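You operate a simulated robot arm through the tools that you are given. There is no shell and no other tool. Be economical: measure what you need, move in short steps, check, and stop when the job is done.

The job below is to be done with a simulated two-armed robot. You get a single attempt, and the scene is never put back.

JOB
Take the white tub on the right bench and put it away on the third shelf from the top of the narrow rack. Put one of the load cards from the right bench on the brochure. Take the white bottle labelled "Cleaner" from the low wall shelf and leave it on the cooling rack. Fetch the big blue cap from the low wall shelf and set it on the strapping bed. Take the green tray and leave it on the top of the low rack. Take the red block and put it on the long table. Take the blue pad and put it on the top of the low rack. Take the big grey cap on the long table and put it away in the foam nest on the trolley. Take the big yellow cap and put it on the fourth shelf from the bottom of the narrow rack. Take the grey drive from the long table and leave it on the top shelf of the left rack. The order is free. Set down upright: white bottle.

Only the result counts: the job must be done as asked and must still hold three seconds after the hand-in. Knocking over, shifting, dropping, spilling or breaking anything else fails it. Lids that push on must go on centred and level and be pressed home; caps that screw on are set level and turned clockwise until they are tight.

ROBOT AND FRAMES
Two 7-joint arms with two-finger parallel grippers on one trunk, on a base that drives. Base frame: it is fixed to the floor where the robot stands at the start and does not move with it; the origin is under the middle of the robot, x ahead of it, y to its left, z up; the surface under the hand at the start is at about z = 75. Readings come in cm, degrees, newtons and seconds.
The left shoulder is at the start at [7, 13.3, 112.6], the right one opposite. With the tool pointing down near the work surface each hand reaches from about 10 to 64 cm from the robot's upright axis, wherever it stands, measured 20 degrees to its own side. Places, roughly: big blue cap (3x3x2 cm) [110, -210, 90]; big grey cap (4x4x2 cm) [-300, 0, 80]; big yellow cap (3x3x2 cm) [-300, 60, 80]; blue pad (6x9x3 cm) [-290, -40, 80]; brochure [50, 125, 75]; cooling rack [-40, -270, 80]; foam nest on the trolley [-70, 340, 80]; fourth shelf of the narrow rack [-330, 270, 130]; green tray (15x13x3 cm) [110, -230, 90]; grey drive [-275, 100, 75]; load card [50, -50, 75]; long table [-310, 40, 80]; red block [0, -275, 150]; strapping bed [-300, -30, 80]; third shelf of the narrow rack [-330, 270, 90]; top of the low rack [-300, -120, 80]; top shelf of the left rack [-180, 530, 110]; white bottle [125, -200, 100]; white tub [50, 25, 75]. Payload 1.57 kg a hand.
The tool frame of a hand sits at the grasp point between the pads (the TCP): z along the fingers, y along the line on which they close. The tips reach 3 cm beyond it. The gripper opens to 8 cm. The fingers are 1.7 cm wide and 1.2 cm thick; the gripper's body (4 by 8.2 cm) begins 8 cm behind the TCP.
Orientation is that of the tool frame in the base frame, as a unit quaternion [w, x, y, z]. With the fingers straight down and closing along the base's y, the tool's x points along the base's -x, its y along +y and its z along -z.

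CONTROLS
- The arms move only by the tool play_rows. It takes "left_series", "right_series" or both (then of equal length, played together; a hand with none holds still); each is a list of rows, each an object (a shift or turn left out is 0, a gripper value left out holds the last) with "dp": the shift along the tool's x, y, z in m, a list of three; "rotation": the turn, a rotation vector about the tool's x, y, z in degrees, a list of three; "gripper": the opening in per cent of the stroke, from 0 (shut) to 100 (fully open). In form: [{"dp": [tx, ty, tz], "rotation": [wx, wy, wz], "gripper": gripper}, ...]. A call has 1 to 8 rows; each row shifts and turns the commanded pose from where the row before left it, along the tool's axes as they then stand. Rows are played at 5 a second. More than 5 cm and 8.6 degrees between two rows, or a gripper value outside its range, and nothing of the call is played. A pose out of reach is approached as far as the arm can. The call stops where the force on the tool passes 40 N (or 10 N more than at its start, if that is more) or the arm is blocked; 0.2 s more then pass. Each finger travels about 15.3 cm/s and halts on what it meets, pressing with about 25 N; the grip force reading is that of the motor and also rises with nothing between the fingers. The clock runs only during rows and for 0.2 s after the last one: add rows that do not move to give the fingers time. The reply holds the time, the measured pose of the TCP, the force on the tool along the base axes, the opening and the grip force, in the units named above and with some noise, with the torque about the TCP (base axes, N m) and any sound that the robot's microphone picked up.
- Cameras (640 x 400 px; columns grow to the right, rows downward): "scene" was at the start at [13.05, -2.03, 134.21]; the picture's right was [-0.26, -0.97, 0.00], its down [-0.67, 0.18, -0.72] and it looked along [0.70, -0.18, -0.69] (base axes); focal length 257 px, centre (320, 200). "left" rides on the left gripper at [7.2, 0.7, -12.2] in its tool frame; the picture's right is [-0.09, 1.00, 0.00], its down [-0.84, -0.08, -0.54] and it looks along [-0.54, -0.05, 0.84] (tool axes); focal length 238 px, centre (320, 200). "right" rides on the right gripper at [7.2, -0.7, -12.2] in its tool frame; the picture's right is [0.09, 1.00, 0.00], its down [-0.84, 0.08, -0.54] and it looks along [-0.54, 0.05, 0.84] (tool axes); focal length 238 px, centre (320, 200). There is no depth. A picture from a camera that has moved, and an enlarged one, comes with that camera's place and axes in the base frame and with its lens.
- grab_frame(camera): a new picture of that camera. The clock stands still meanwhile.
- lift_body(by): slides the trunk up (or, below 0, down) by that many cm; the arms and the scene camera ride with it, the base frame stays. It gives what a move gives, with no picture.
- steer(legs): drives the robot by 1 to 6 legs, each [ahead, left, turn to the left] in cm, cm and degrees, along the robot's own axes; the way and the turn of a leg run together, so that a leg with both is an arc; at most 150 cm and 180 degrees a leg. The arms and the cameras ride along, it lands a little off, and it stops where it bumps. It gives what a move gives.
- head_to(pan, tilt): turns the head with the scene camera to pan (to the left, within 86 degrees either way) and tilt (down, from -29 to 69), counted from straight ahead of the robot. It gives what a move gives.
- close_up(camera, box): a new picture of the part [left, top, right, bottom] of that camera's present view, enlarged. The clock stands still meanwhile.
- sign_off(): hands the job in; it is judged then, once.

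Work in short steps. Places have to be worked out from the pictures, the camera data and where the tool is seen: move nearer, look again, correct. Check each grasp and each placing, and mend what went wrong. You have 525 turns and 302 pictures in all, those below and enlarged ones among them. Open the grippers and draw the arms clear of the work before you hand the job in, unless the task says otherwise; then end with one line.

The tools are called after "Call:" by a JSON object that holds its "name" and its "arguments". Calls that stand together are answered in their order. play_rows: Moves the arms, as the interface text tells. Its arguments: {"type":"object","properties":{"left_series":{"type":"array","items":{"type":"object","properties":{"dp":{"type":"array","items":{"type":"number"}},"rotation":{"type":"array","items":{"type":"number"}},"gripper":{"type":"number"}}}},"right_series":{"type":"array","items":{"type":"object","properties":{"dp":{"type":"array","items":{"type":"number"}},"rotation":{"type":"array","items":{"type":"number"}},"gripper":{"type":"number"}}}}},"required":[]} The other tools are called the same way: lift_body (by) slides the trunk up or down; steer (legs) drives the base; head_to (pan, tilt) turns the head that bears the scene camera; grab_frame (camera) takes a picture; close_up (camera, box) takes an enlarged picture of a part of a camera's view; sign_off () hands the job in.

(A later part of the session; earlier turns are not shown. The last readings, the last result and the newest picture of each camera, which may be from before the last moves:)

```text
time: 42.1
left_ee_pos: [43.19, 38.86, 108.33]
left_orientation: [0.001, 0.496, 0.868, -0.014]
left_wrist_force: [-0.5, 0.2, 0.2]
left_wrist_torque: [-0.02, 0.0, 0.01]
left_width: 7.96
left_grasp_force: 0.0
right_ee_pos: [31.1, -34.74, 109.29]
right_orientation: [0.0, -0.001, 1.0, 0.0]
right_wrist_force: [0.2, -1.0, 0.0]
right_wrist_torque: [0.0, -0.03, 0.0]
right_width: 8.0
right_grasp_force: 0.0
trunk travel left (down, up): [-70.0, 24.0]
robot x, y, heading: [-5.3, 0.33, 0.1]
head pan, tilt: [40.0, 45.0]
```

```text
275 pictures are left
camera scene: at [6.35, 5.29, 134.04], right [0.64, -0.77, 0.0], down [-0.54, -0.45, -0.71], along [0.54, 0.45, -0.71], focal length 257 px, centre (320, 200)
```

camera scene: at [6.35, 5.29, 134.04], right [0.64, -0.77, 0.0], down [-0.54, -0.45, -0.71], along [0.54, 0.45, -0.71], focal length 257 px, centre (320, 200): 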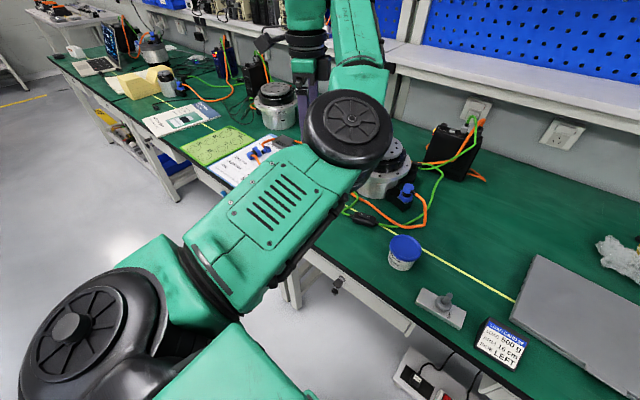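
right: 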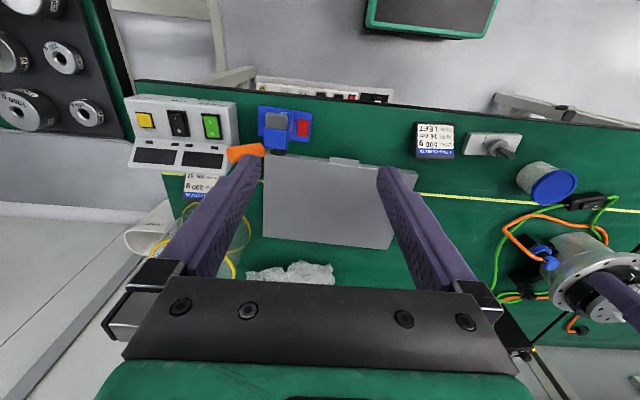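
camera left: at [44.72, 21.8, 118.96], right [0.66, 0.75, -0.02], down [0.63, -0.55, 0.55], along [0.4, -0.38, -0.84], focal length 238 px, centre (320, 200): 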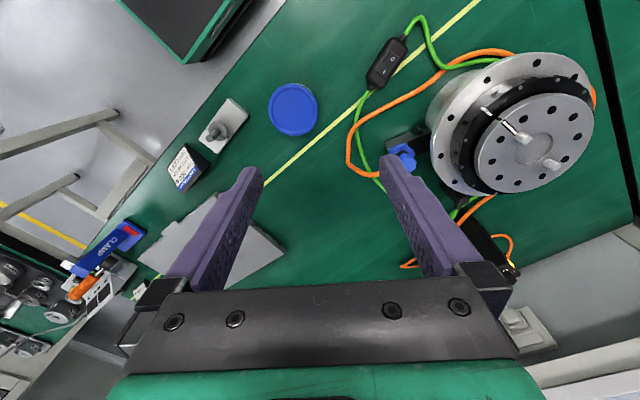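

Not there yet. From the pitched, yawed pose the hand moved freely; I repeat it, but go further across to the right before unpitching.

Call:
{"name": "play_rows", "arguments": {"left_series": [{"rotation": [0, -8.5, 0]}, {"rotation": [0, -8.5, 0]}, {"rotation": [0, -8.5, 0]}, {"rotation": [0, -8.5, 0]}, {"rotation": [0, -8.5, 0]}, {"rotation": [0, -8.5, 0]}, {"rotation": [0, -8.5, 0]}, {"dp": [0, 0, 0]}]}}

Call:
{"name": "play_rows", "arguments": {"left_series": [{"dp": [-0.0215, -0.0253, 0.0372]}, {"dp": [-0.0215, -0.0253, 0.0372]}, {"dp": [-0.0215, -0.0253, 0.0372]}, {"dp": [-0.0215, -0.0253, 0.0372]}, {"dp": [-0.0215, -0.0253, 0.0372]}, {"dp": [-0.0215, -0.0253, 0.0372]}, {"dp": [-0.0215, -0.0253, 0.0372]}, {"dp": [-0.0215, -0.0253, 0.0372]}]}}

Call:
{"name": "grab_frame", "arguments": {"camera": "scene"}}

```text
time: 43.9
left_ee_pos: [43.11, 38.67, 108.27]
left_orientation: [0.434, 0.422, 0.753, -0.257]
left_wrist_force: [-0.7, 0.0, 0.3]
left_wrist_torque: [0.0, -0.02, -0.04]
left_width: 8.03
left_grasp_force: 0.0
right_ee_pos: [31.1, -34.75, 109.18]
right_orientation: [0.0, -0.001, 1.0, 0.001]
right_wrist_force: [-1.1, -0.4, 0.0]
right_wrist_torque: [-0.02, -0.02, 0.01]
right_width: 8.01
right_grasp_force: 0.0
trunk travel left (down, up): [-70.0, 24.0]
robot x, y, heading: [-4.91, 0.07, -0.0]
head pan, tilt: [40.0, 45.0]
```

```text
time: 45.7
left_ee_pos: [47.39, 11.21, 110.29]
left_orientation: [0.446, 0.414, 0.749, -0.262]
left_wrist_force: [0.4, -0.2, 0.5]
left_wrist_torque: [-0.02, -0.03, -0.02]
left_width: 8.0
left_grasp_force: 0.0
left hand out of reach, approached as far as the arm can: row 6, 7, 8
right_ee_pos: [30.93, -34.71, 109.1]
right_orientation: [0.001, 0.0, 1.0, 0.0]
right_wrist_force: [0.7, -0.6, -0.5]
right_wrist_torque: [0.03, 0.0, 0.01]
right_width: 7.99
right_grasp_force: 0.1
trunk travel left (down, up): [-70.0, 24.0]
robot x, y, heading: [-5.0, 0.06, -0.1]
head pan, tilt: [40.0, 45.0]
```

```text
274 pictures are left
camera scene: at [6.32, 5.29, 134.04], right [0.64, -0.77, 0.0], down [-0.54, -0.45, -0.71], along [0.54, 0.45, -0.71], focal length 257 px, centre (320, 200)
```

scene: 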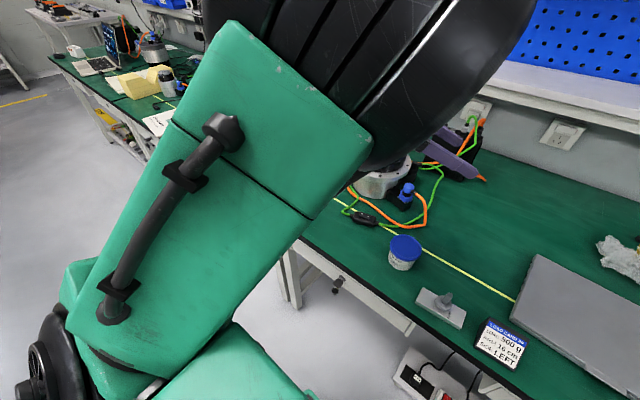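

The elbow is now high. I try going on toward the exact start pose of this hand (across the middle, nearer the body), then unpitch there.

Call:
{"name": "play_rows", "arguments": {"left_series": [{"dp": [0, -0.03, -0.02]}, {"dp": [0, -0.03, -0.02]}, {"dp": [0, -0.03, -0.0]}, {"dp": [-0.0172, -0.0203, 0.0298]}, {"dp": [-0.0172, -0.0203, 0.0298]}, {"dp": [-0.0172, -0.0203, 0.0298]}, {"dp": [0, 0, 0]}]}}

Call:
{"name": "play_rows", "arguments": {"left_series": [{"rotation": [0, 8.5, 0]}, {"rotation": [0, 8.5, 0]}, {"rotation": [0, 8.5, 0]}, {"rotation": [0, 8.5, 0]}, {"rotation": [0, 8.5, 0]}, {"rotation": [0, 8.5, 0]}, {"rotation": [0, 8.5, 0]}, {"dp": [0, 0, 0]}]}}

Call:
{"name": "grab_frame", "arguments": {"camera": "scene"}}

```text
time: 47.3
left_ee_pos: [42.08, 12.74, 111.9]
left_orientation: [0.436, 0.42, 0.752, -0.261]
left_wrist_force: [0.5, 0.0, 0.9]
left_wrist_torque: [-0.01, -0.01, -0.05]
left_width: 7.99
left_grasp_force: 0.0
left hand out of reach, approached as far as the arm can: row 1, 2, 3, 4, 5, 6
right_ee_pos: [31.16, -34.65, 109.07]
right_orientation: [0.001, 0.0, 1.0, -0.001]
right_wrist_force: [-0.9, 0.1, 1.2]
right_wrist_torque: [0.01, 0.0, -0.02]
right_width: 8.02
right_grasp_force: 0.0
trunk travel left (down, up): [-70.0, 24.0]
robot x, y, heading: [-4.99, 0.2, -0.1]
head pan, tilt: [40.0, 45.0]
```

```text
time: 49.1
left_ee_pos: [46.12, 19.96, 113.37]
left_orientation: [0.008, 0.486, 0.874, -0.025]
left_wrist_force: [-0.9, -0.4, 0.1]
left_wrist_torque: [0.0, 0.01, 0.01]
left_width: 7.98
left_grasp_force: 0.0
left hand out of reach, approached as far as the arm can: row 1, 2, 3, 4, 5, 6, 7
right_ee_pos: [31.14, -34.64, 109.12]
right_orientation: [0.0, 0.0, 1.0, 0.0]
right_wrist_force: [0.4, 0.1, 0.1]
right_wrist_torque: [-0.03, 0.03, 0.03]
right_width: 8.0
right_grasp_force: 0.0
trunk travel left (down, up): [-70.0, 24.0]
robot x, y, heading: [-4.82, 0.25, -0.1]
head pan, tilt: [40.0, 45.0]
```

```text
273 pictures are left
camera scene: at [6.28, 5.3, 134.04], right [0.64, -0.77, 0.0], down [-0.54, -0.45, -0.71], along [0.54, 0.45, -0.71], focal length 257 px, centre (320, 200)
```

scene: 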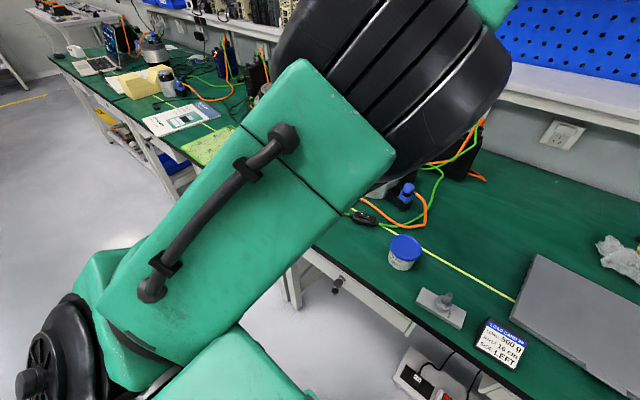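

The elbow must come around underneath instead. I unwind the yaw while moving left, then pitch the hand to horizontal to push the elbow down.

Call:
{"name": "play_rows", "arguments": {"left_series": [{"dp": [0.02, 0.015, 0], "rotation": [0, 0, -8.5]}, {"dp": [0.02, 0.02, 0], "rotation": [0, 0, -8.5]}, {"dp": [0.015, 0.025, 0], "rotation": [0, 0, -8.5]}, {"dp": [0.01, 0.025, 0.01], "rotation": [0, 0, -8.5]}, {"dp": [0, 0.025, 0.02], "rotation": [0, 0, -8.5]}, {"dp": [0, 0.02, 0.02], "rotation": [0, 0, -8.5]}, {"dp": [-0.01, 0, 0.02], "rotation": [0, 0, -7]}, {"dp": [0, 0, 0]}]}}

Call:
{"name": "play_rows", "arguments": {"left_series": [{"rotation": [0, -8.5, 0]}, {"rotation": [0, -8.5, 0]}, {"rotation": [0, -8.5, 0]}, {"rotation": [0, -8.5, 0]}, {"rotation": [0, -8.5, 0]}, {"rotation": [0, -8.5, 0]}, {"rotation": [0, -8.5, 0]}, {"rotation": [0, -8.5, 0]}]}}

Call:
{"name": "grab_frame", "arguments": {"camera": "scene"}}

```text
time: 50.9
left_ee_pos: [50.36, 33.7, 105.77]
left_orientation: [-0.005, 0.011, 1.0, -0.013]
left_wrist_force: [0.2, -0.3, 0.2]
left_wrist_torque: [-0.02, 0.01, -0.01]
left_width: 7.96
left_grasp_force: 0.1
right_ee_pos: [31.09, -34.7, 109.24]
right_orientation: [0.0, -0.001, 1.0, -0.001]
right_wrist_force: [0.7, 0.5, -0.7]
right_wrist_torque: [0.01, 0.01, 0.02]
right_width: 8.02
right_grasp_force: 0.0
trunk travel left (down, up): [-70.0, 24.0]
robot x, y, heading: [-5.1, -0.41, 0.0]
head pan, tilt: [40.0, 45.0]
```

```text
time: 52.7
left_ee_pos: [50.28, 33.84, 106.05]
left_orientation: [0.557, 0.001, 0.831, -0.016]
left_wrist_force: [0.1, 0.1, 0.2]
left_wrist_torque: [-0.03, 0.0, 0.02]
left_width: 7.99
left_grasp_force: 0.0
right_ee_pos: [31.1, -34.51, 109.1]
right_orientation: [0.0, 0.0, 1.0, 0.001]
right_wrist_force: [0.3, 0.2, 1.1]
right_wrist_torque: [0.0, -0.01, 0.01]
right_width: 8.0
right_grasp_force: 0.0
trunk travel left (down, up): [-70.0, 24.0]
robot x, y, heading: [-4.78, 0.3, -0.1]
head pan, tilt: [40.0, 45.0]
```

```text
272 pictures are left
camera scene: at [6.3, 5.35, 134.04], right [0.64, -0.77, 0.0], down [-0.54, -0.45, -0.71], along [0.54, 0.45, -0.71], focal length 257 px, centre (320, 200)
```

scene: 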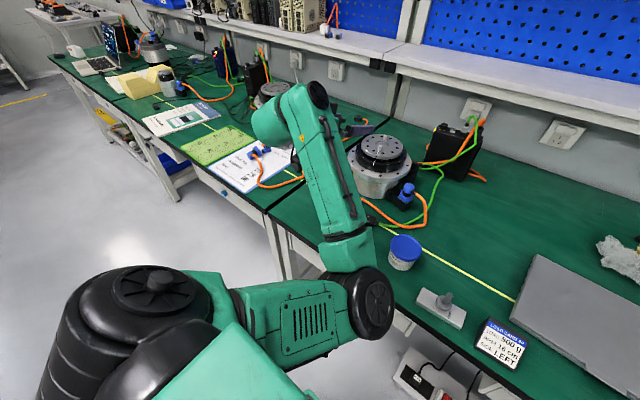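

The elbow is now low and inside. I pitch on past horizontal and draw the hand in and to the right, to bring the elbow under and outward.

Call:
{"name": "play_rows", "arguments": {"left_series": [{"rotation": [0, -8.5, 0]}, {"rotation": [0, -8.5, 0]}, {"rotation": [0, -8.5, 0]}, {"dp": [-0.02, -0.02, -0.02]}, {"dp": [-0.02, -0.03, -0.02]}, {"dp": [-0.02, -0.03, -0.02]}, {"dp": [0, -0.04, -0.02]}, {"dp": [0, -0.04, 0]}]}}

Call:
{"name": "grab_frame", "arguments": {"camera": "scene"}}

```text
time: 53.9
left_ee_pos: [45.3, 30.36, 119.99]
left_orientation: [0.798, 0.007, 0.602, 0.008]
left_wrist_force: [-0.2, 0.4, 0.1]
left_wrist_torque: [0.01, 0.0, -0.01]
left_width: 8.0
left_grasp_force: 0.1
left hand out of reach, approached as far as the arm can: row 6
right_ee_pos: [31.01, -34.66, 109.07]
right_orientation: [0.0, -0.001, 1.0, 0.002]
right_wrist_force: [-0.7, 0.0, 0.1]
right_wrist_torque: [-0.03, 0.02, -0.02]
right_width: 8.02
right_grasp_force: 0.1
trunk travel left (down, up): [-70.0, 24.0]
robot x, y, heading: [-5.18, -0.08, -0.1]
head pan, tilt: [40.0, 45.0]
stopped in row 6 (left hand): the arm was blocked; the commanded pose is now the measured one
```

```text
271 pictures are left
camera scene: at [6.28, 5.16, 134.05], right [0.64, -0.77, 0.0], down [-0.54, -0.45, -0.71], along [0.54, 0.45, -0.71], focal length 257 px, centre (320, 200)
```

scene: 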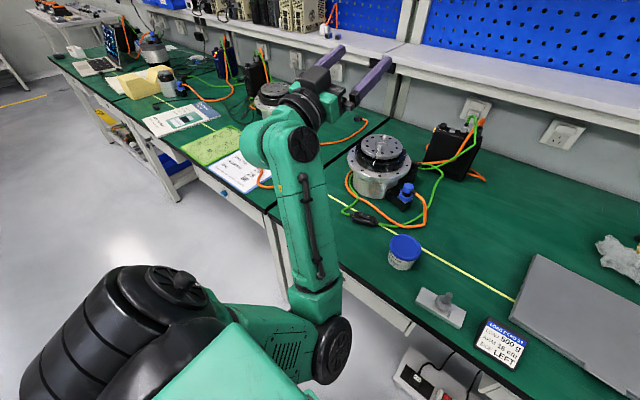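

The arm is now clearly visible with the elbow low. I ease the hand forward a little and yaw it to the right to bring the elbow out to the left.

Call:
{"name": "play_rows", "arguments": {"left_series": [{"dp": [0, 0, 0.03]}, {"dp": [0, 0, 0.02], "rotation": [8.1, 0, -2.4]}, {"rotation": [8.1, 0, -2.4]}, {"rotation": [8.1, 0, -2.4]}, {"rotation": [8.1, 0, -2.4]}, {"rotation": [8.1, 0, -2.4]}, {"rotation": [8.1, 0, -2.4]}, {"rotation": [8.1, 0, -2.4]}]}}

Call:
{"name": "grab_frame", "arguments": {"camera": "scene"}}

```text
time: 55.7
left_ee_pos: [50.29, 30.32, 121.1]
left_orientation: [0.692, 0.298, 0.528, -0.392]
left_wrist_force: [0.1, -0.4, -0.1]
left_wrist_torque: [-0.01, -0.04, -0.03]
left_width: 8.0
left_grasp_force: 0.2
right_ee_pos: [31.25, -34.61, 109.1]
right_orientation: [0.0, 0.0, 1.0, -0.001]
right_wrist_force: [0.8, -0.3, 0.8]
right_wrist_torque: [-0.01, -0.02, 0.0]
right_width: 8.0
right_grasp_force: 0.2
trunk travel left (down, up): [-70.0, 24.0]
robot x, y, heading: [-5.11, 0.14, 0.1]
head pan, tilt: [40.0, 45.0]
```

```text
270 pictures are left
camera scene: at [6.42, 5.34, 134.02], right [0.64, -0.77, 0.0], down [-0.54, -0.45, -0.71], along [0.54, 0.45, -0.71], focal length 257 px, centre (320, 200)
```

scene: 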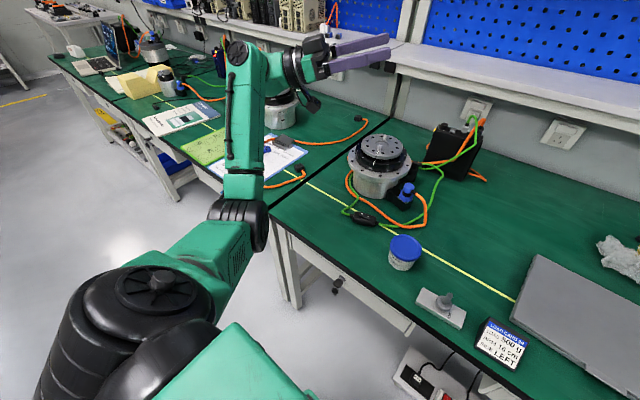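

The elbow swung out to the left. Now I move the hand across to the right at this pose.

Call:
{"name": "play_rows", "arguments": {"left_series": [{"dp": [0.0093, -0.0314, 0.0324]}, {"dp": [0.0093, -0.0314, 0.0324]}, {"dp": [0.0093, -0.0314, 0.0324]}, {"dp": [0.0093, -0.0314, 0.0324]}, {"dp": [0.0093, -0.0314, 0.0324]}, {"dp": [0.0093, -0.0314, 0.0324]}, {"dp": [0.0093, -0.0314, 0.0324]}]}}

Call:
{"name": "grab_frame", "arguments": {"camera": "scene"}}

```text
time: 57.3
left_ee_pos: [43.67, -1.46, 121.06]
left_orientation: [0.691, 0.299, 0.528, -0.393]
left_wrist_force: [0.3, -0.2, 0.1]
left_wrist_torque: [0.02, 0.02, 0.0]
left_width: 8.0
left_grasp_force: 0.2
right_ee_pos: [31.14, -34.77, 109.07]
right_orientation: [-0.001, 0.0, 1.0, 0.001]
right_wrist_force: [0.2, -1.0, -0.4]
right_wrist_torque: [0.02, 0.02, -0.01]
right_width: 8.0
right_grasp_force: 0.0
trunk travel left (down, up): [-70.0, 24.0]
robot x, y, heading: [-5.03, 0.11, -0.2]
head pan, tilt: [40.0, 45.0]
```

```text
269 pictures are left
camera scene: at [6.33, 5.12, 134.04], right [0.64, -0.77, 0.0], down [-0.54, -0.45, -0.71], along [0.54, 0.46, -0.71], focal length 257 px, centre (320, 200)
```

scene: 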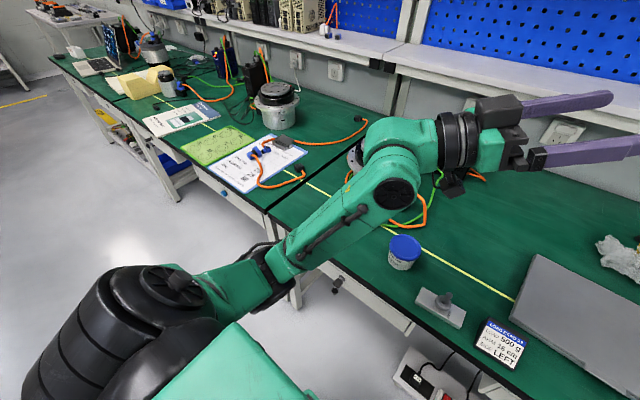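

Now the elbow is on the correct side. I unpitch the hand step by step.

Call:
{"name": "play_rows", "arguments": {"left_series": [{"rotation": [0, 8.5, 0]}, {"rotation": [0, 8.5, 0]}, {"rotation": [0, 8.5, 0]}, {"rotation": [0, 8.5, 0]}, {"rotation": [0, 8.5, 0]}, {"rotation": [0, 8.5, 0]}, {"rotation": [0, 8.5, 0]}, {"rotation": [0, 8.5, 0]}]}}

Call:
{"name": "play_rows", "arguments": {"left_series": [{"rotation": [0, 8.5, 0]}, {"rotation": [0, 8.5, 0]}, {"rotation": [0, 8.5, 0]}, {"rotation": [0, 8.5, 0]}, {"rotation": [0, 4, 0]}, {"dp": [0, 0, 0]}]}}

Call:
{"name": "grab_frame", "arguments": {"camera": "scene"}}

```text
time: 59.1
left_ee_pos: [43.68, -1.51, 120.86]
left_orientation: [0.277, 0.467, 0.824, -0.158]
left_wrist_force: [-0.9, -0.6, 0.3]
left_wrist_torque: [0.03, 0.01, 0.0]
left_width: 8.0
left_grasp_force: 0.0
right_ee_pos: [31.03, -34.78, 109.17]
right_orientation: [0.0, 0.0, 1.0, 0.0]
right_wrist_force: [-0.2, 0.1, 0.3]
right_wrist_torque: [0.01, 0.0, 0.01]
right_width: 8.0
right_grasp_force: 0.0
trunk travel left (down, up): [-70.0, 24.0]
robot x, y, heading: [-4.9, 0.6, -0.0]
head pan, tilt: [40.0, 45.0]
```

```text
time: 60.5
left_ee_pos: [42.99, -0.76, 120.35]
left_orientation: [-0.003, 0.494, 0.87, -0.003]
left_wrist_force: [0.2, -0.5, -0.5]
left_wrist_torque: [-0.04, 0.0, 0.02]
left_width: 8.01
left_grasp_force: 0.1
left hand out of reach, approached as far as the arm can: row 5
right_ee_pos: [31.13, -34.44, 109.18]
right_orientation: [0.0, -0.001, 1.0, 0.0]
right_wrist_force: [-0.2, 0.3, 0.5]
right_wrist_torque: [-0.01, -0.01, 0.01]
right_width: 7.99
right_grasp_force: 0.1
trunk travel left (down, up): [-70.0, 24.0]
robot x, y, heading: [-4.72, 0.28, -0.0]
head pan, tilt: [40.0, 45.0]
```

```text
268 pictures are left
camera scene: at [6.35, 5.43, 134.03], right [0.64, -0.77, 0.0], down [-0.54, -0.46, -0.71], along [0.54, 0.45, -0.71], focal length 257 px, centre (320, 200)
```

scene: 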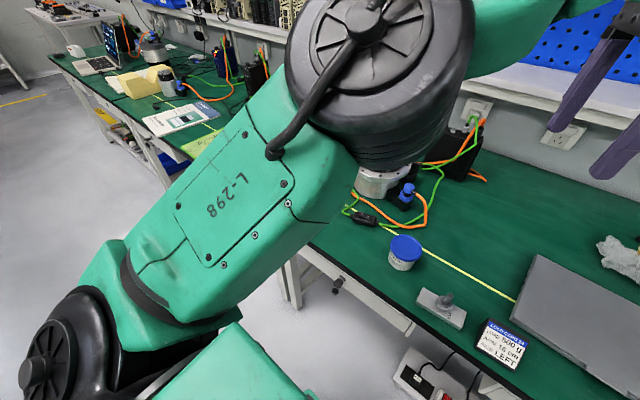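

That's the start posture again. I unwind the yaw while lowering.

Call:
{"name": "play_rows", "arguments": {"left_series": [{"dp": [0, 0, 0.02], "rotation": [0, 0, -8.5]}, {"dp": [0, 0, 0.02], "rotation": [0, 0, -8.5]}, {"dp": [0, 0, 0.02], "rotation": [0, 0, -8.5]}, {"dp": [0, 0, 0.02], "rotation": [0, 0, -8.5]}, {"dp": [0, 0, 0.02], "rotation": [0, 0, -8.5]}, {"dp": [0, 0, 0.02], "rotation": [0, 0, -8.5]}, {"dp": [0, 0, 0.01], "rotation": [0, 0, -8]}, {"dp": [0, 0, 0]}]}}

Call:
{"name": "play_rows", "arguments": {"left_series": [{"dp": [-0.015, 0.025, 0.02]}, {"dp": [-0.015, 0.035, 0.02]}, {"dp": [-0.015, 0.035, 0.02]}, {"dp": [0, 0.035, 0.02]}, {"dp": [0, 0, 0]}]}}

Call:
{"name": "grab_frame", "arguments": {"camera": "left"}}

```text
time: 62.3
left_ee_pos: [42.98, -0.79, 107.34]
left_orientation: [-0.004, -0.001, 1.0, 0.004]
left_wrist_force: [-0.6, 0.1, 0.8]
left_wrist_torque: [-0.02, -0.01, 0.02]
left_width: 8.01
left_grasp_force: 0.1
right_ee_pos: [31.12, -34.71, 109.09]
right_orientation: [0.0, 0.0, 1.0, 0.0]
right_wrist_force: [0.2, -0.3, 0.8]
right_wrist_torque: [-0.02, 0.02, 0.0]
right_width: 8.02
right_grasp_force: 0.0
trunk travel left (down, up): [-70.0, 24.0]
robot x, y, heading: [-4.89, 0.43, 0.0]
head pan, tilt: [40.0, 45.0]
```

```text
time: 63.5
left_ee_pos: [47.55, 12.16, 99.37]
left_orientation: [-0.003, 0.0, 1.0, 0.005]
left_wrist_force: [-0.7, -0.5, 0.3]
left_wrist_torque: [0.04, 0.0, -0.02]
left_width: 8.01
left_grasp_force: 0.0
right_ee_pos: [31.12, -34.85, 109.14]
right_orientation: [0.001, 0.0, 1.0, 0.001]
right_wrist_force: [0.0, -0.2, 0.5]
right_wrist_torque: [0.04, -0.02, 0.01]
right_width: 7.99
right_grasp_force: 0.0
trunk travel left (down, up): [-70.0, 24.0]
robot x, y, heading: [-4.57, -0.32, 0.0]
head pan, tilt: [40.0, 45.0]
```

```text
267 pictures are left
camera left: at [40.38, 12.59, 111.67], right [0.09, 1.0, 0.01], down [0.84, -0.08, 0.54], along [0.53, -0.04, -0.84], focal length 238 px, centre (320, 200)
```

left: 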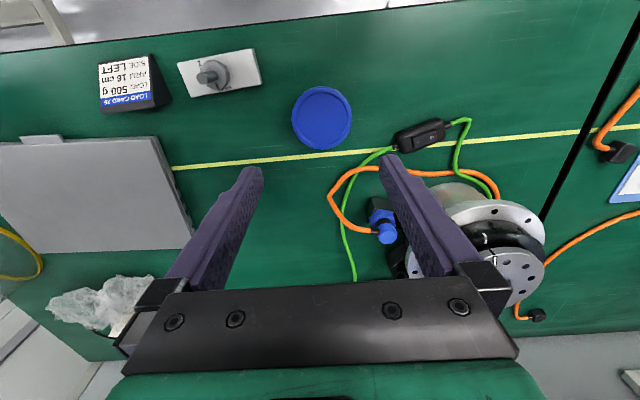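

The hand is right over the tub (47.3, 12.4). For the shelf I want a pitched grasp, so here, high and with the elbow out, I yaw to the right by 45° and pitch 50°.

Call:
{"name": "play_rows", "arguments": {"left_series": [{"rotation": [0, 0, 8.4], "dp": [0, 0, -0.01]}, {"rotation": [0, 0, 8.4], "dp": [0, 0, -0.01]}, {"rotation": [0, 0, 8.4]}, {"rotation": [0, 0, 8.4]}, {"rotation": [0, 0, 8.4]}, {"rotation": [0, 0, 3]}, {"dp": [0, 0, 0]}]}}

Call:
{"name": "play_rows", "arguments": {"left_series": [{"rotation": [0, -8.4, 0]}, {"rotation": [0, -8.4, 0]}, {"rotation": [0, -8.4, 0]}, {"rotation": [0, -8.4, 0]}, {"rotation": [0, -8.4, 0]}, {"rotation": [0, -8, 0]}, {"dp": [0, 0, 0]}]}}

Call:
{"name": "grab_frame", "arguments": {"camera": "scene"}}

Call:
{"name": "grab_frame", "arguments": {"camera": "left"}}

```text
time: 65.1
left_ee_pos: [47.44, 12.22, 101.51]
left_orientation: [-0.005, 0.383, 0.924, 0.002]
left_wrist_force: [0.2, -0.3, -0.6]
left_wrist_torque: [0.02, -0.01, 0.01]
left_width: 8.0
left_grasp_force: 0.0
right_ee_pos: [31.07, -34.59, 109.07]
right_orientation: [0.0, 0.0, 1.0, 0.0]
right_wrist_force: [0.4, 0.3, 0.2]
right_wrist_torque: [-0.01, 0.02, -0.01]
right_width: 8.01
right_grasp_force: 0.1
trunk travel left (down, up): [-70.0, 24.0]
robot x, y, heading: [-4.8, -0.11, 0.0]
head pan, tilt: [40.0, 45.0]
```

```text
time: 66.7
left_ee_pos: [47.63, 12.14, 101.43]
left_orientation: [0.386, 0.348, 0.839, -0.159]
left_wrist_force: [0.3, 0.3, -0.3]
left_wrist_torque: [0.02, 0.0, -0.02]
left_width: 8.01
left_grasp_force: 0.0
right_ee_pos: [31.18, -34.64, 109.18]
right_orientation: [-0.001, 0.0, 1.0, 0.0]
right_wrist_force: [0.6, -0.1, -0.8]
right_wrist_torque: [0.03, -0.02, 0.03]
right_width: 7.99
right_grasp_force: 0.1
trunk travel left (down, up): [-70.0, 24.0]
robot x, y, heading: [-4.68, -0.13, -0.4]
head pan, tilt: [40.0, 45.0]
```

```text
266 pictures are left
camera scene: at [6.37, 5.27, 134.04], right [0.64, -0.77, 0.0], down [-0.54, -0.45, -0.71], along [0.54, 0.45, -0.71], focal length 257 px, centre (320, 200)
```

scene: 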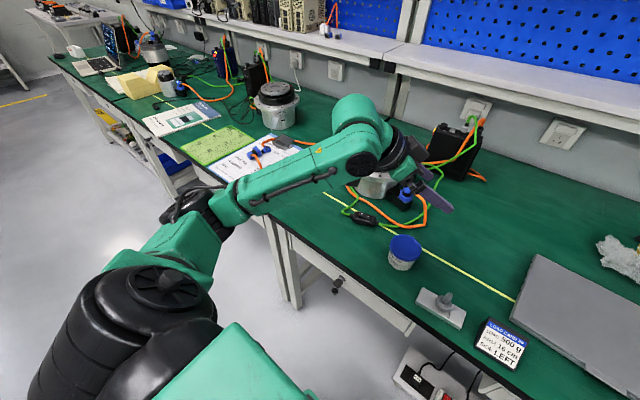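

```text
265 pictures are left
camera left: at [38.16, 22.41, 103.95], right [0.75, 0.66, 0.07], down [0.04, -0.15, 0.99], along [0.66, -0.73, -0.14], focal length 238 px, centre (320, 200)
```

left: 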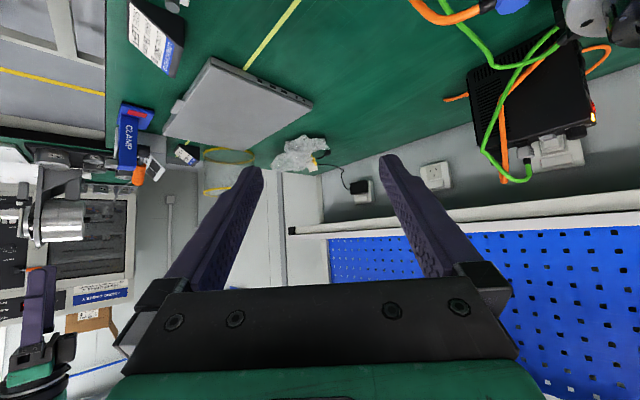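

This pose is reached freely. I descend to the stand-off along the approach line, checking with the hand camera.

Call:
{"name": "play_rows", "arguments": {"left_series": [{"dp": [0.0354, 0, 0]}, {"dp": [0.0354, 0, 0]}, {"dp": [0.0354, 0, 0]}, {"dp": [0.0354, 0, 0]}, {"dp": [0.0354, 0, 0.003]}, {"dp": [0, 0, 0]}]}}

Call:
{"name": "grab_frame", "arguments": {"camera": "left"}}

Call:
{"name": "grab_frame", "arguments": {"camera": "scene"}}

```text
time: 68.1
left_ee_pos: [39.57, 20.06, 87.92]
left_orientation: [0.386, 0.348, 0.839, -0.159]
left_wrist_force: [0.5, -0.3, 0.7]
left_wrist_torque: [-0.01, -0.01, 0.02]
left_width: 8.02
left_grasp_force: 0.1
right_ee_pos: [31.09, -34.72, 109.12]
right_orientation: [0.0, 0.0, 1.0, 0.0]
right_wrist_force: [0.2, -0.5, 0.1]
right_wrist_torque: [0.0, 0.03, -0.01]
right_width: 8.0
right_grasp_force: 0.0
trunk travel left (down, up): [-70.0, 24.0]
robot x, y, heading: [-5.01, -0.21, 0.1]
head pan, tilt: [40.0, 45.0]
```

```text
264 pictures are left
camera left: at [30.21, 30.45, 90.33], right [0.75, 0.66, 0.07], down [0.04, -0.15, 0.99], along [0.66, -0.74, -0.14], focal length 238 px, centre (320, 200)
```

left: 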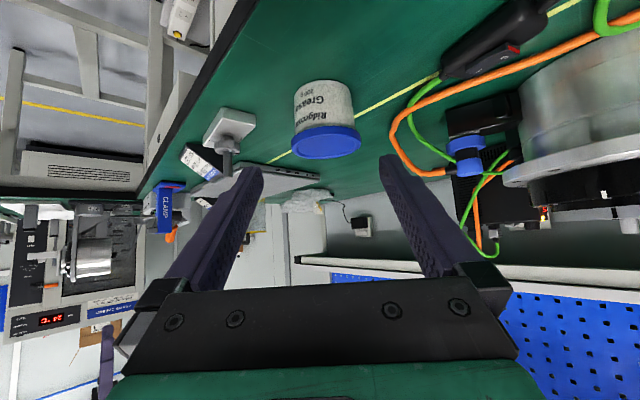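

```text
263 pictures are left
camera scene: at [6.36, 5.28, 134.04], right [0.64, -0.77, 0.0], down [-0.54, -0.45, -0.71], along [0.54, 0.45, -0.71], focal length 257 px, centre (320, 200)
```

scene: 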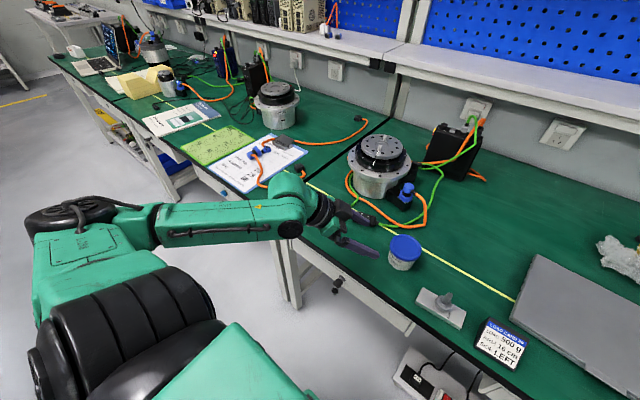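

The tub is centred between the fingers. I advance 14 cm along the tool axis and close.

Call:
{"name": "play_rows", "arguments": {"left_series": [{"dp": [0, 0, 0.036]}, {"dp": [0, 0, 0.036]}, {"dp": [0, 0, 0.036]}, {"dp": [0, 0, 0.034]}, {"dp": [0, 0, 0]}]}}

Call:
{"name": "grab_frame", "arguments": {"camera": "left"}}

```text
time: 69.3
left_ee_pos: [47.17, 12.58, 78.63]
left_orientation: [0.387, 0.349, 0.839, -0.16]
left_wrist_force: [0.2, 0.3, 0.4]
left_wrist_torque: [-0.02, -0.01, -0.01]
left_width: 7.98
left_grasp_force: 0.1
right_ee_pos: [30.97, -34.63, 109.18]
right_orientation: [0.0, -0.001, 1.0, 0.0]
right_wrist_force: [1.4, -0.2, 0.1]
right_wrist_torque: [0.01, 0.03, 0.0]
right_width: 8.02
right_grasp_force: 0.1
trunk travel left (down, up): [-70.0, 24.0]
robot x, y, heading: [-5.19, -0.12, 0.0]
head pan, tilt: [40.0, 45.0]
```

```text
262 pictures are left
camera left: at [37.84, 22.75, 81.07], right [0.75, 0.66, 0.07], down [0.04, -0.15, 0.99], along [0.66, -0.74, -0.14], focal length 238 px, centre (320, 200)
```

left: 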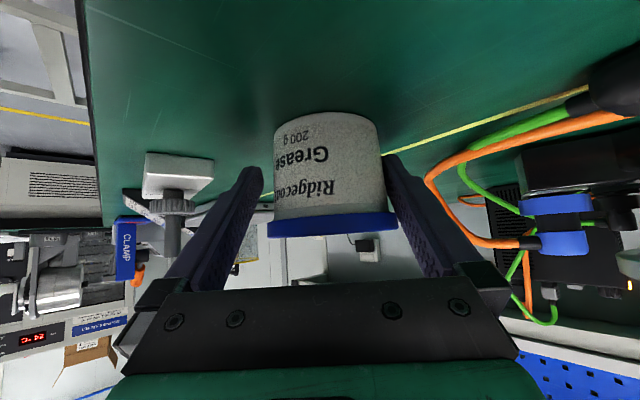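

The tub sits slightly right of centre; I correct 4 mm and close the fingers.

Call:
{"name": "play_rows", "arguments": {"left_series": [{"dp": [0, 0.004, 0.003]}, {"gripper": 0}, {"gripper": 0}, {"gripper": 0}, {"gripper": 0}]}}

```text
time: 70.5
left_ee_pos: [47.69, 12.72, 78.41]
left_orientation: [0.387, 0.348, 0.839, -0.159]
left_wrist_force: [3.0, 1.0, 2.4]
left_wrist_torque: [-0.05, -0.04, 0.01]
left_width: 6.78
left_grasp_force: 25.1
right_ee_pos: [31.1, -34.7, 109.21]
right_orientation: [0.0, 0.0, 1.0, 0.0]
right_wrist_force: [0.5, 0.1, -0.3]
right_wrist_torque: [0.0, -0.03, 0.04]
right_width: 8.01
right_grasp_force: 0.0
trunk travel left (down, up): [-70.0, 24.0]
robot x, y, heading: [-4.91, -0.2, 0.4]
head pan, tilt: [40.0, 45.0]
```

The tub is held (6.8 cm). I lift it 16 cm straight up and aim the head at the card.

Call:
{"name": "play_rows", "arguments": {"left_series": [{"dp": [-0.0306, 0, -0.0257]}, {"dp": [-0.0306, 0, -0.0257]}, {"dp": [-0.0306, 0, -0.0257]}, {"dp": [-0.0306, 0, -0.0257]}, {"dp": [0, 0, 0]}]}}

Call:
{"name": "head_to", "arguments": {"pan": -5, "tilt": 50}}

Call:
{"name": "grab_frame", "arguments": {"camera": "scene"}}

```text
time: 71.7
left_ee_pos: [47.8, 12.6, 94.46]
left_orientation: [0.386, 0.347, 0.84, -0.159]
left_wrist_force: [0.0, 0.3, -2.5]
left_wrist_torque: [-0.01, 0.03, -0.03]
left_width: 6.78
left_grasp_force: 25.2
right_ee_pos: [31.18, -34.56, 109.1]
right_orientation: [-0.001, 0.0, 1.0, 0.0]
right_wrist_force: [0.4, -0.1, -0.3]
right_wrist_torque: [-0.04, -0.01, 0.02]
right_width: 7.98
right_grasp_force: 0.0
trunk travel left (down, up): [-70.0, 24.0]
robot x, y, heading: [-4.98, 0.01, 0.1]
head pan, tilt: [40.0, 45.0]
```

```text
time: 72.8
left_ee_pos: [47.75, 12.57, 94.36]
left_orientation: [0.386, 0.349, 0.839, -0.161]
left_wrist_force: [0.1, -0.6, -2.4]
left_wrist_torque: [-0.01, 0.01, 0.02]
left_width: 6.76
left_grasp_force: 24.9
right_ee_pos: [31.16, -34.65, 109.07]
right_orientation: [0.0, 0.0, 1.0, 0.0]
right_wrist_force: [-0.1, 1.0, -0.5]
right_wrist_torque: [0.0, -0.01, -0.02]
right_width: 8.01
right_grasp_force: 0.0
trunk travel left (down, up): [-70.0, 24.0]
robot x, y, heading: [-4.88, 0.12, -0.1]
head pan, tilt: [-5.0, 50.0]
```

```text
261 pictures are left
camera scene: at [7.82, -0.57, 133.34], right [-0.09, -1.0, 0.0], down [-0.76, 0.07, -0.64], along [0.64, -0.06, -0.77], focal length 257 px, centre (320, 200)
```

scene: 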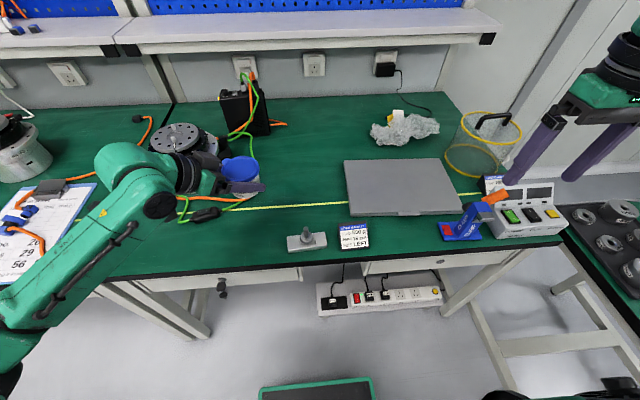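

The card stands near (42, -12). I bring the right hand over it, staying straight down.

Call:
{"name": "play_rows", "arguments": {"right_series": [{"dp": [-0.0182, 0.0377, 0.0183], "gripper": 100}, {"dp": [-0.0182, 0.0377, 0.0183]}, {"dp": [-0.0182, 0.0377, 0.0183]}, {"dp": [-0.0182, 0.0377, 0.0183]}, {"dp": [-0.0182, 0.0377, 0.0183]}, {"dp": [-0.0182, 0.0377, 0.0183]}, {"dp": [0, 0, 0]}]}}

Call:
{"name": "grab_frame", "arguments": {"camera": "right"}}

```text
time: 74.5
left_ee_pos: [47.6, 12.58, 94.44]
left_orientation: [0.386, 0.348, 0.839, -0.159]
left_wrist_force: [0.4, 0.4, -2.6]
left_wrist_torque: [-0.04, 0.03, 0.02]
left_width: 6.77
left_grasp_force: 24.7
right_ee_pos: [41.94, -11.76, 98.27]
right_orientation: [0.0, 0.001, 1.0, 0.001]
right_wrist_force: [-0.7, -0.6, -0.5]
right_wrist_torque: [-0.01, -0.02, 0.01]
right_width: 7.99
right_grasp_force: 0.1
trunk travel left (down, up): [-70.0, 24.0]
robot x, y, heading: [-5.02, 0.08, -0.0]
head pan, tilt: [-5.0, 50.0]
```

```text
260 pictures are left
camera right: at [34.73, -12.44, 110.56], right [-0.09, 1.0, 0.0], down [0.84, 0.08, 0.54], along [0.54, 0.05, -0.84], focal length 238 px, centre (320, 200)
```

right: 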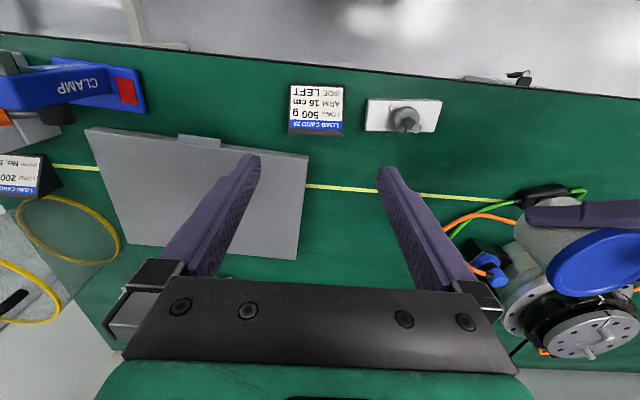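

I zoom to measure the card's width and slant.

Call:
{"name": "close_up", "arguments": {"camera": "right", "box": [260, 70, 460, 160]}}

Call:
{"name": "close_up", "arguments": {"camera": "scene", "box": [300, 210, 400, 260]}}

```text
3.20 times, centred on (360, 115) of right
camera zoom: at [34.73, -12.44, 110.56], right [-0.09, 1.0, 0.0], down [0.84, 0.08, 0.54], along [0.54, 0.05, -0.84], focal length 763 px, centre (192, 472)
```

zoom: 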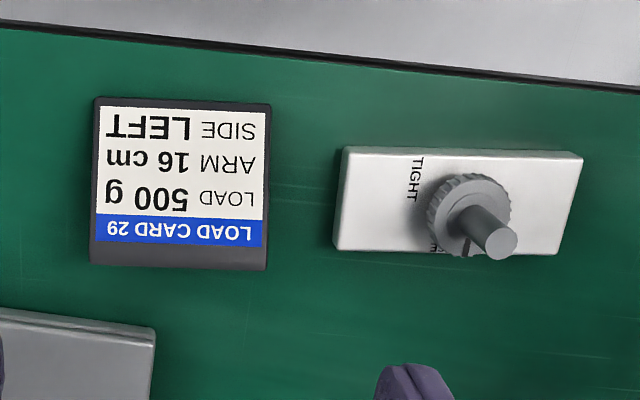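

```text
6.40 times, centred on (350, 235) of scene
camera zoom: at [7.71, -0.63, 133.35], right [-0.09, -1.0, 0.0], down [-0.76, 0.07, -0.64], along [0.64, -0.06, -0.77], focal length 1643 px, centre (128, -24)
```

zoom: 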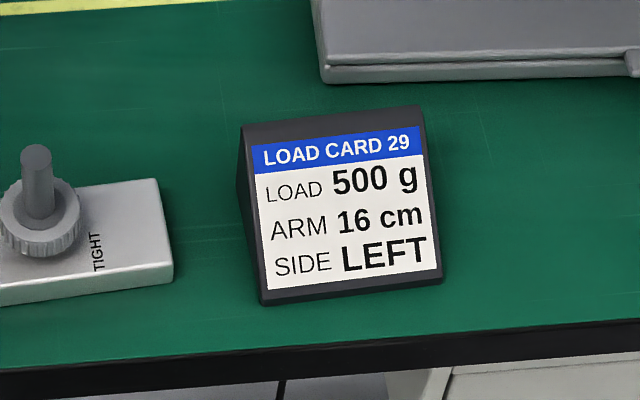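

The card is 7.3 cm wide, centred at y -12.35 and yawed about 2.5°. I align, descend halfway and re-check the margins.

Call:
{"name": "play_rows", "arguments": {"right_series": [{"dp": [-0.0128, -0.006, 0.03], "rotation": [0, 0, -2.5]}, {"dp": [0, 0, 0.04]}, {"dp": [0, 0, 0.04]}, {"dp": [0, 0, 0]}]}}

Call:
{"name": "grab_frame", "arguments": {"camera": "right"}}

```text
time: 75.5
left_ee_pos: [47.77, 12.43, 94.38]
left_orientation: [0.386, 0.348, 0.839, -0.161]
left_wrist_force: [-0.6, 0.0, -2.4]
left_wrist_torque: [-0.01, -0.02, -0.04]
left_width: 6.75
left_grasp_force: 24.3
right_ee_pos: [43.03, -13.04, 87.19]
right_orientation: [0.001, -0.021, 1.0, 0.001]
right_wrist_force: [-0.1, -0.5, 0.0]
right_wrist_torque: [-0.01, 0.0, 0.0]
right_width: 8.01
right_grasp_force: 0.1
right hand out of reach, approached as far as the arm can: row 3
trunk travel left (down, up): [-70.0, 24.0]
robot x, y, heading: [-4.98, 0.08, -0.0]
head pan, tilt: [-5.0, 50.0]
```

```text
257 pictures are left
camera right: at [35.76, -13.9, 99.53], right [-0.14, 0.99, 0.0], down [0.83, 0.11, 0.54], along [0.54, 0.08, -0.84], focal length 238 px, centre (320, 200)
```

right: 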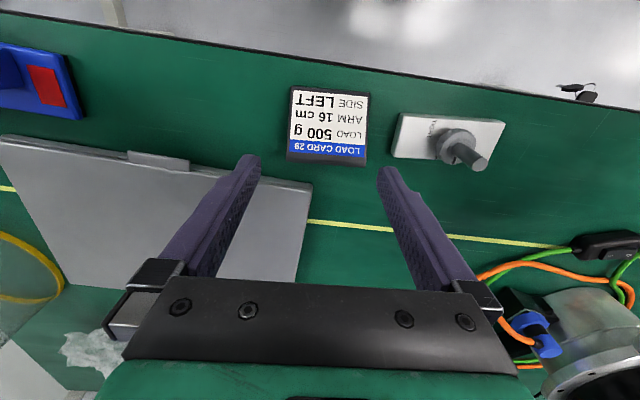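

The right arm stops short at z 87 with the trunk this high. I lower the trunk by 4 cm first and check that the arm keeps its pose.

Call:
{"name": "lift_body", "arguments": {"by": -4}}

Call:
{"name": "play_rows", "arguments": {"right_series": [{"dp": [0, 0.007, -0.01]}, {"dp": [0, 0, 0]}]}}

Call:
{"name": "grab_frame", "arguments": {"camera": "right"}}

Call:
{"name": "grab_frame", "arguments": {"camera": "scene"}}

```text
time: 76.3
left_ee_pos: [47.71, 12.56, 90.33]
left_orientation: [0.386, 0.348, 0.839, -0.159]
left_wrist_force: [0.1, -0.6, -2.5]
left_wrist_torque: [0.03, 0.0, -0.04]
left_width: 6.79
left_grasp_force: 25.4
right_ee_pos: [43.0, -13.03, 83.47]
right_orientation: [0.001, -0.021, 1.0, 0.001]
right_wrist_force: [-0.1, -0.4, 0.5]
right_wrist_torque: [0.03, 0.0, 0.0]
right_width: 8.02
right_grasp_force: 0.0
trunk travel left (down, up): [-66.0, 28.0]
robot x, y, heading: [-5.11, -0.11, 0.3]
head pan, tilt: [-5.0, 50.0]
```

```text
time: 76.9
left_ee_pos: [47.74, 12.5, 90.35]
left_orientation: [0.386, 0.348, 0.839, -0.16]
left_wrist_force: [-0.6, -0.1, -1.8]
left_wrist_torque: [0.04, 0.01, 0.0]
left_width: 6.75
left_grasp_force: 24.7
right_ee_pos: [42.94, -12.21, 84.32]
right_orientation: [0.0, -0.022, 1.0, 0.002]
right_wrist_force: [-0.6, 0.4, 0.7]
right_wrist_torque: [-0.01, 0.03, -0.01]
right_width: 8.0
right_grasp_force: 0.1
trunk travel left (down, up): [-66.0, 28.0]
robot x, y, heading: [-5.0, 0.05, -0.0]
head pan, tilt: [-5.0, 50.0]
```

```text
256 pictures are left
camera right: at [35.72, -13.25, 96.59], right [-0.14, 0.99, 0.0], down [0.83, 0.11, 0.54], along [0.54, 0.08, -0.84], focal length 238 px, centre (320, 200)
```

right: 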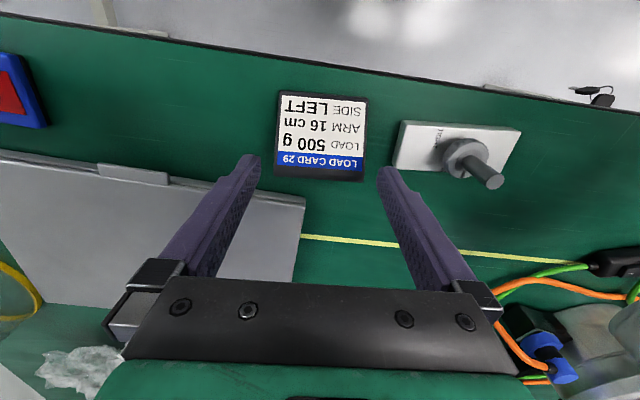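

```text
255 pictures are left
camera scene: at [7.82, -0.6, 129.34], right [-0.09, -1.0, 0.0], down [-0.76, 0.07, -0.64], along [0.64, -0.06, -0.77], focal length 257 px, centre (320, 200)
```

scene: 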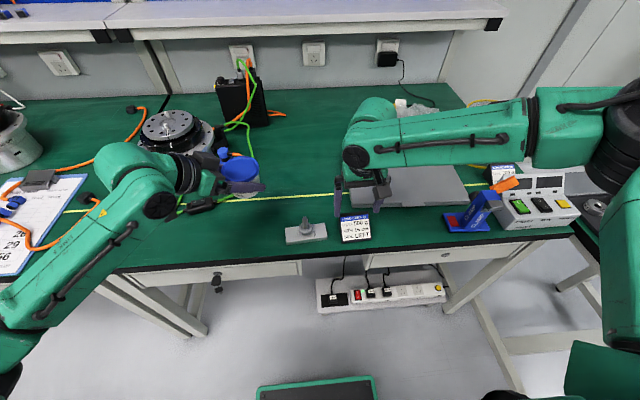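

The card's yaw measures about 5.5°, so I turn 3° more and descend further.

Call:
{"name": "play_rows", "arguments": {"right_series": [{"dp": [-0.003, 0.001, 0], "rotation": [0, 0, -3]}, {"dp": [0, 0, 0.015]}, {"dp": [0, 0, 0.015]}, {"dp": [0, 0, 0]}]}}

Call:
{"name": "grab_frame", "arguments": {"camera": "right"}}

```text
time: 77.9
left_ee_pos: [47.62, 12.57, 90.37]
left_orientation: [0.387, 0.348, 0.838, -0.161]
left_wrist_force: [0.8, -1.2, -1.4]
left_wrist_torque: [-0.02, 0.04, 0.03]
left_width: 6.77
left_grasp_force: 24.9
right_ee_pos: [42.34, -13.03, 81.84]
right_orientation: [0.002, -0.048, 0.999, 0.002]
right_wrist_force: [-0.2, 0.0, 0.2]
right_wrist_torque: [-0.01, 0.0, 0.0]
right_width: 8.0
right_grasp_force: 0.1
right hand out of reach, approached as far as the arm can: row 2, 3
trunk travel left (down, up): [-66.0, 28.0]
robot x, y, heading: [-5.02, 0.02, -0.2]
head pan, tilt: [-5.0, 50.0]
```

```text
254 pictures are left
camera right: at [35.12, -14.41, 94.11], right [-0.19, 0.98, 0.0], down [0.82, 0.16, 0.55], along [0.54, 0.1, -0.84], focal length 238 px, centre (320, 200)
```

right: 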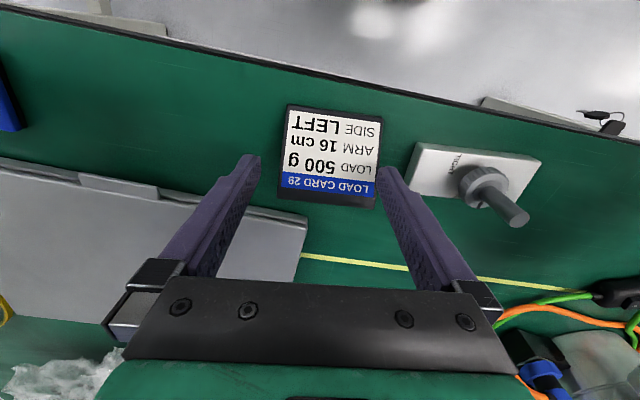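

I raise the hand slightly to regain its exact place, and take the remaining height with the trunk.

Call:
{"name": "play_rows", "arguments": {"right_series": [{"dp": [0, 0, -0.01]}, {"dp": [-0.008, 0.008, -0.01]}, {"dp": [0, 0, 0]}]}}

Call:
{"name": "lift_body", "arguments": {"by": -3}}

Call:
{"name": "grab_frame", "arguments": {"camera": "right"}}

```text
time: 78.7
left_ee_pos: [47.69, 12.48, 90.34]
left_orientation: [0.386, 0.348, 0.839, -0.16]
left_wrist_force: [0.2, 0.2, -2.0]
left_wrist_torque: [0.01, 0.01, 0.0]
left_width: 6.76
left_grasp_force: 24.7
right_ee_pos: [42.86, -12.37, 83.98]
right_orientation: [0.002, -0.048, 0.999, 0.002]
right_wrist_force: [-0.3, 1.0, -0.6]
right_wrist_torque: [0.0, -0.01, -0.02]
right_width: 8.01
right_grasp_force: 0.1
trunk travel left (down, up): [-66.0, 28.0]
robot x, y, heading: [-4.97, -0.01, 0.0]
head pan, tilt: [-5.0, 50.0]
```

```text
time: 79.4
left_ee_pos: [47.67, 12.53, 87.35]
left_orientation: [0.386, 0.348, 0.839, -0.159]
left_wrist_force: [0.4, -0.5, -2.7]
left_wrist_torque: [0.01, 0.0, 0.01]
left_width: 6.78
left_grasp_force: 25.1
right_ee_pos: [42.75, -12.34, 81.07]
right_orientation: [0.002, -0.048, 0.999, 0.002]
right_wrist_force: [0.6, 0.3, 0.2]
right_wrist_torque: [0.03, 0.01, 0.0]
right_width: 8.0
right_grasp_force: 0.1
trunk travel left (down, up): [-63.0, 31.0]
robot x, y, heading: [-4.9, 0.07, -0.0]
head pan, tilt: [-5.0, 50.0]
```

```text
253 pictures are left
camera right: at [35.64, -13.7, 93.21], right [-0.19, 0.98, 0.0], down [0.82, 0.16, 0.54], along [0.53, 0.1, -0.84], focal length 238 px, centre (320, 200)
```

right: 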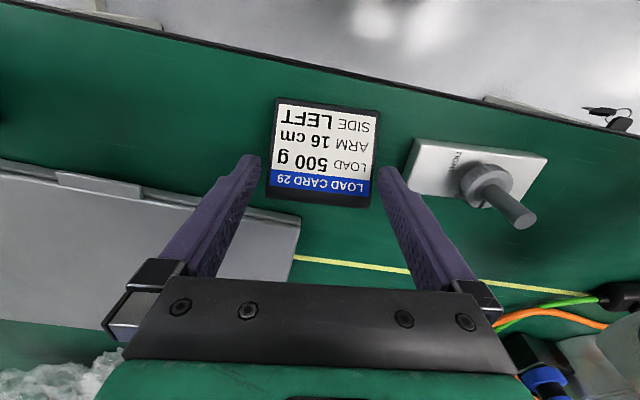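

The card is centred between the tips. I lower the trunk the last 2.6 cm.

Call:
{"name": "lift_body", "arguments": {"by": -2.6}}

Call:
{"name": "grab_frame", "arguments": {"camera": "right"}}

```text
time: 80.2
left_ee_pos: [47.72, 12.51, 84.77]
left_orientation: [0.387, 0.348, 0.839, -0.159]
left_wrist_force: [0.0, -0.1, -2.2]
left_wrist_torque: [0.03, -0.02, 0.0]
left_width: 6.77
left_grasp_force: 24.7
right_ee_pos: [42.74, -12.38, 78.35]
right_orientation: [0.002, -0.048, 0.999, 0.001]
right_wrist_force: [0.1, -0.6, 0.7]
right_wrist_torque: [0.0, -0.02, -0.01]
right_width: 8.01
right_grasp_force: 0.0
trunk travel left (down, up): [-60.4, 33.6]
robot x, y, heading: [-4.66, 0.32, 0.2]
head pan, tilt: [-5.0, 50.0]
```

```text
252 pictures are left
camera right: at [35.64, -13.7, 90.61], right [-0.19, 0.98, 0.0], down [0.82, 0.16, 0.54], along [0.53, 0.1, -0.84], focal length 238 px, centre (320, 200)
```

right: 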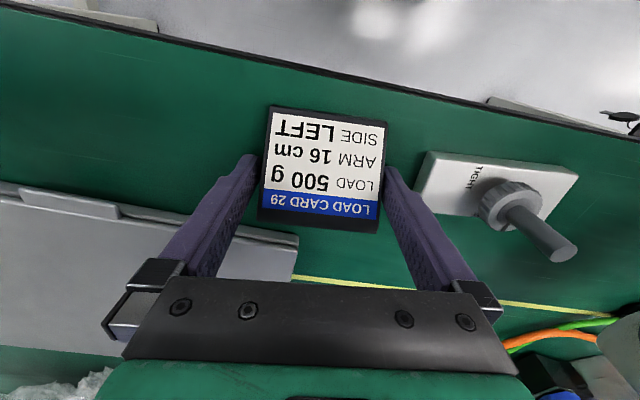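

The card sits between the fingers, so I close the right gripper and lift with the trunk.

Call:
{"name": "play_rows", "arguments": {"right_series": [{"gripper": 0}, {"gripper": 0}, {"gripper": 0}, {"gripper": 0}]}}

Call:
{"name": "lift_body", "arguments": {"by": 14}}

Call:
{"name": "grab_frame", "arguments": {"camera": "right"}}

```text
time: 81.2
left_ee_pos: [47.69, 12.51, 84.8]
left_orientation: [0.386, 0.348, 0.839, -0.16]
left_wrist_force: [0.2, 0.4, -1.8]
left_wrist_torque: [0.04, 0.04, -0.01]
left_width: 6.77
left_grasp_force: 25.5
right_ee_pos: [42.85, -12.37, 78.37]
right_orientation: [0.001, -0.047, 0.999, 0.002]
right_wrist_force: [-0.6, 0.1, 1.3]
right_wrist_torque: [0.12, 0.05, -0.02]
right_width: 7.35
right_grasp_force: 24.7
trunk travel left (down, up): [-60.4, 33.6]
robot x, y, heading: [-5.24, -0.09, -0.0]
head pan, tilt: [-5.0, 50.0]
```

```text
time: 82.8
left_ee_pos: [47.81, 12.5, 98.81]
left_orientation: [0.385, 0.348, 0.84, -0.159]
left_wrist_force: [-0.4, 0.6, -1.3]
left_wrist_torque: [-0.02, 0.01, -0.02]
left_width: 6.76
left_grasp_force: 25.3
right_ee_pos: [42.98, -12.45, 92.34]
right_orientation: [0.001, -0.048, 0.999, 0.002]
right_wrist_force: [-0.3, -0.1, -0.3]
right_wrist_torque: [0.03, 0.0, -0.03]
right_width: 7.36
right_grasp_force: 25.1
trunk travel left (down, up): [-74.4, 19.6]
robot x, y, heading: [-4.8, 0.08, -0.1]
head pan, tilt: [-5.0, 50.0]
```

```text
251 pictures are left
camera right: at [35.69, -13.7, 104.58], right [-0.19, 0.98, 0.0], down [0.82, 0.16, 0.54], along [0.53, 0.1, -0.84], focal length 238 px, centre (320, 200)
```

right: 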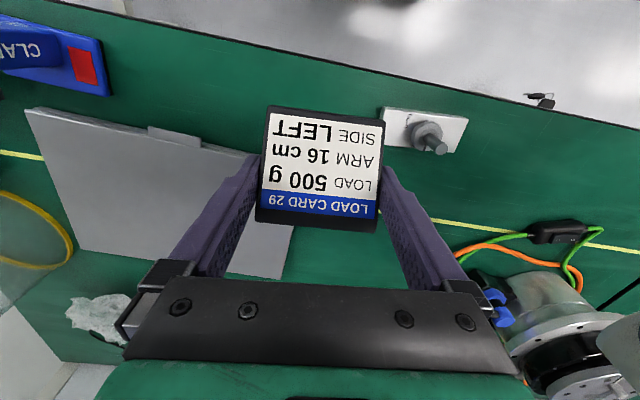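

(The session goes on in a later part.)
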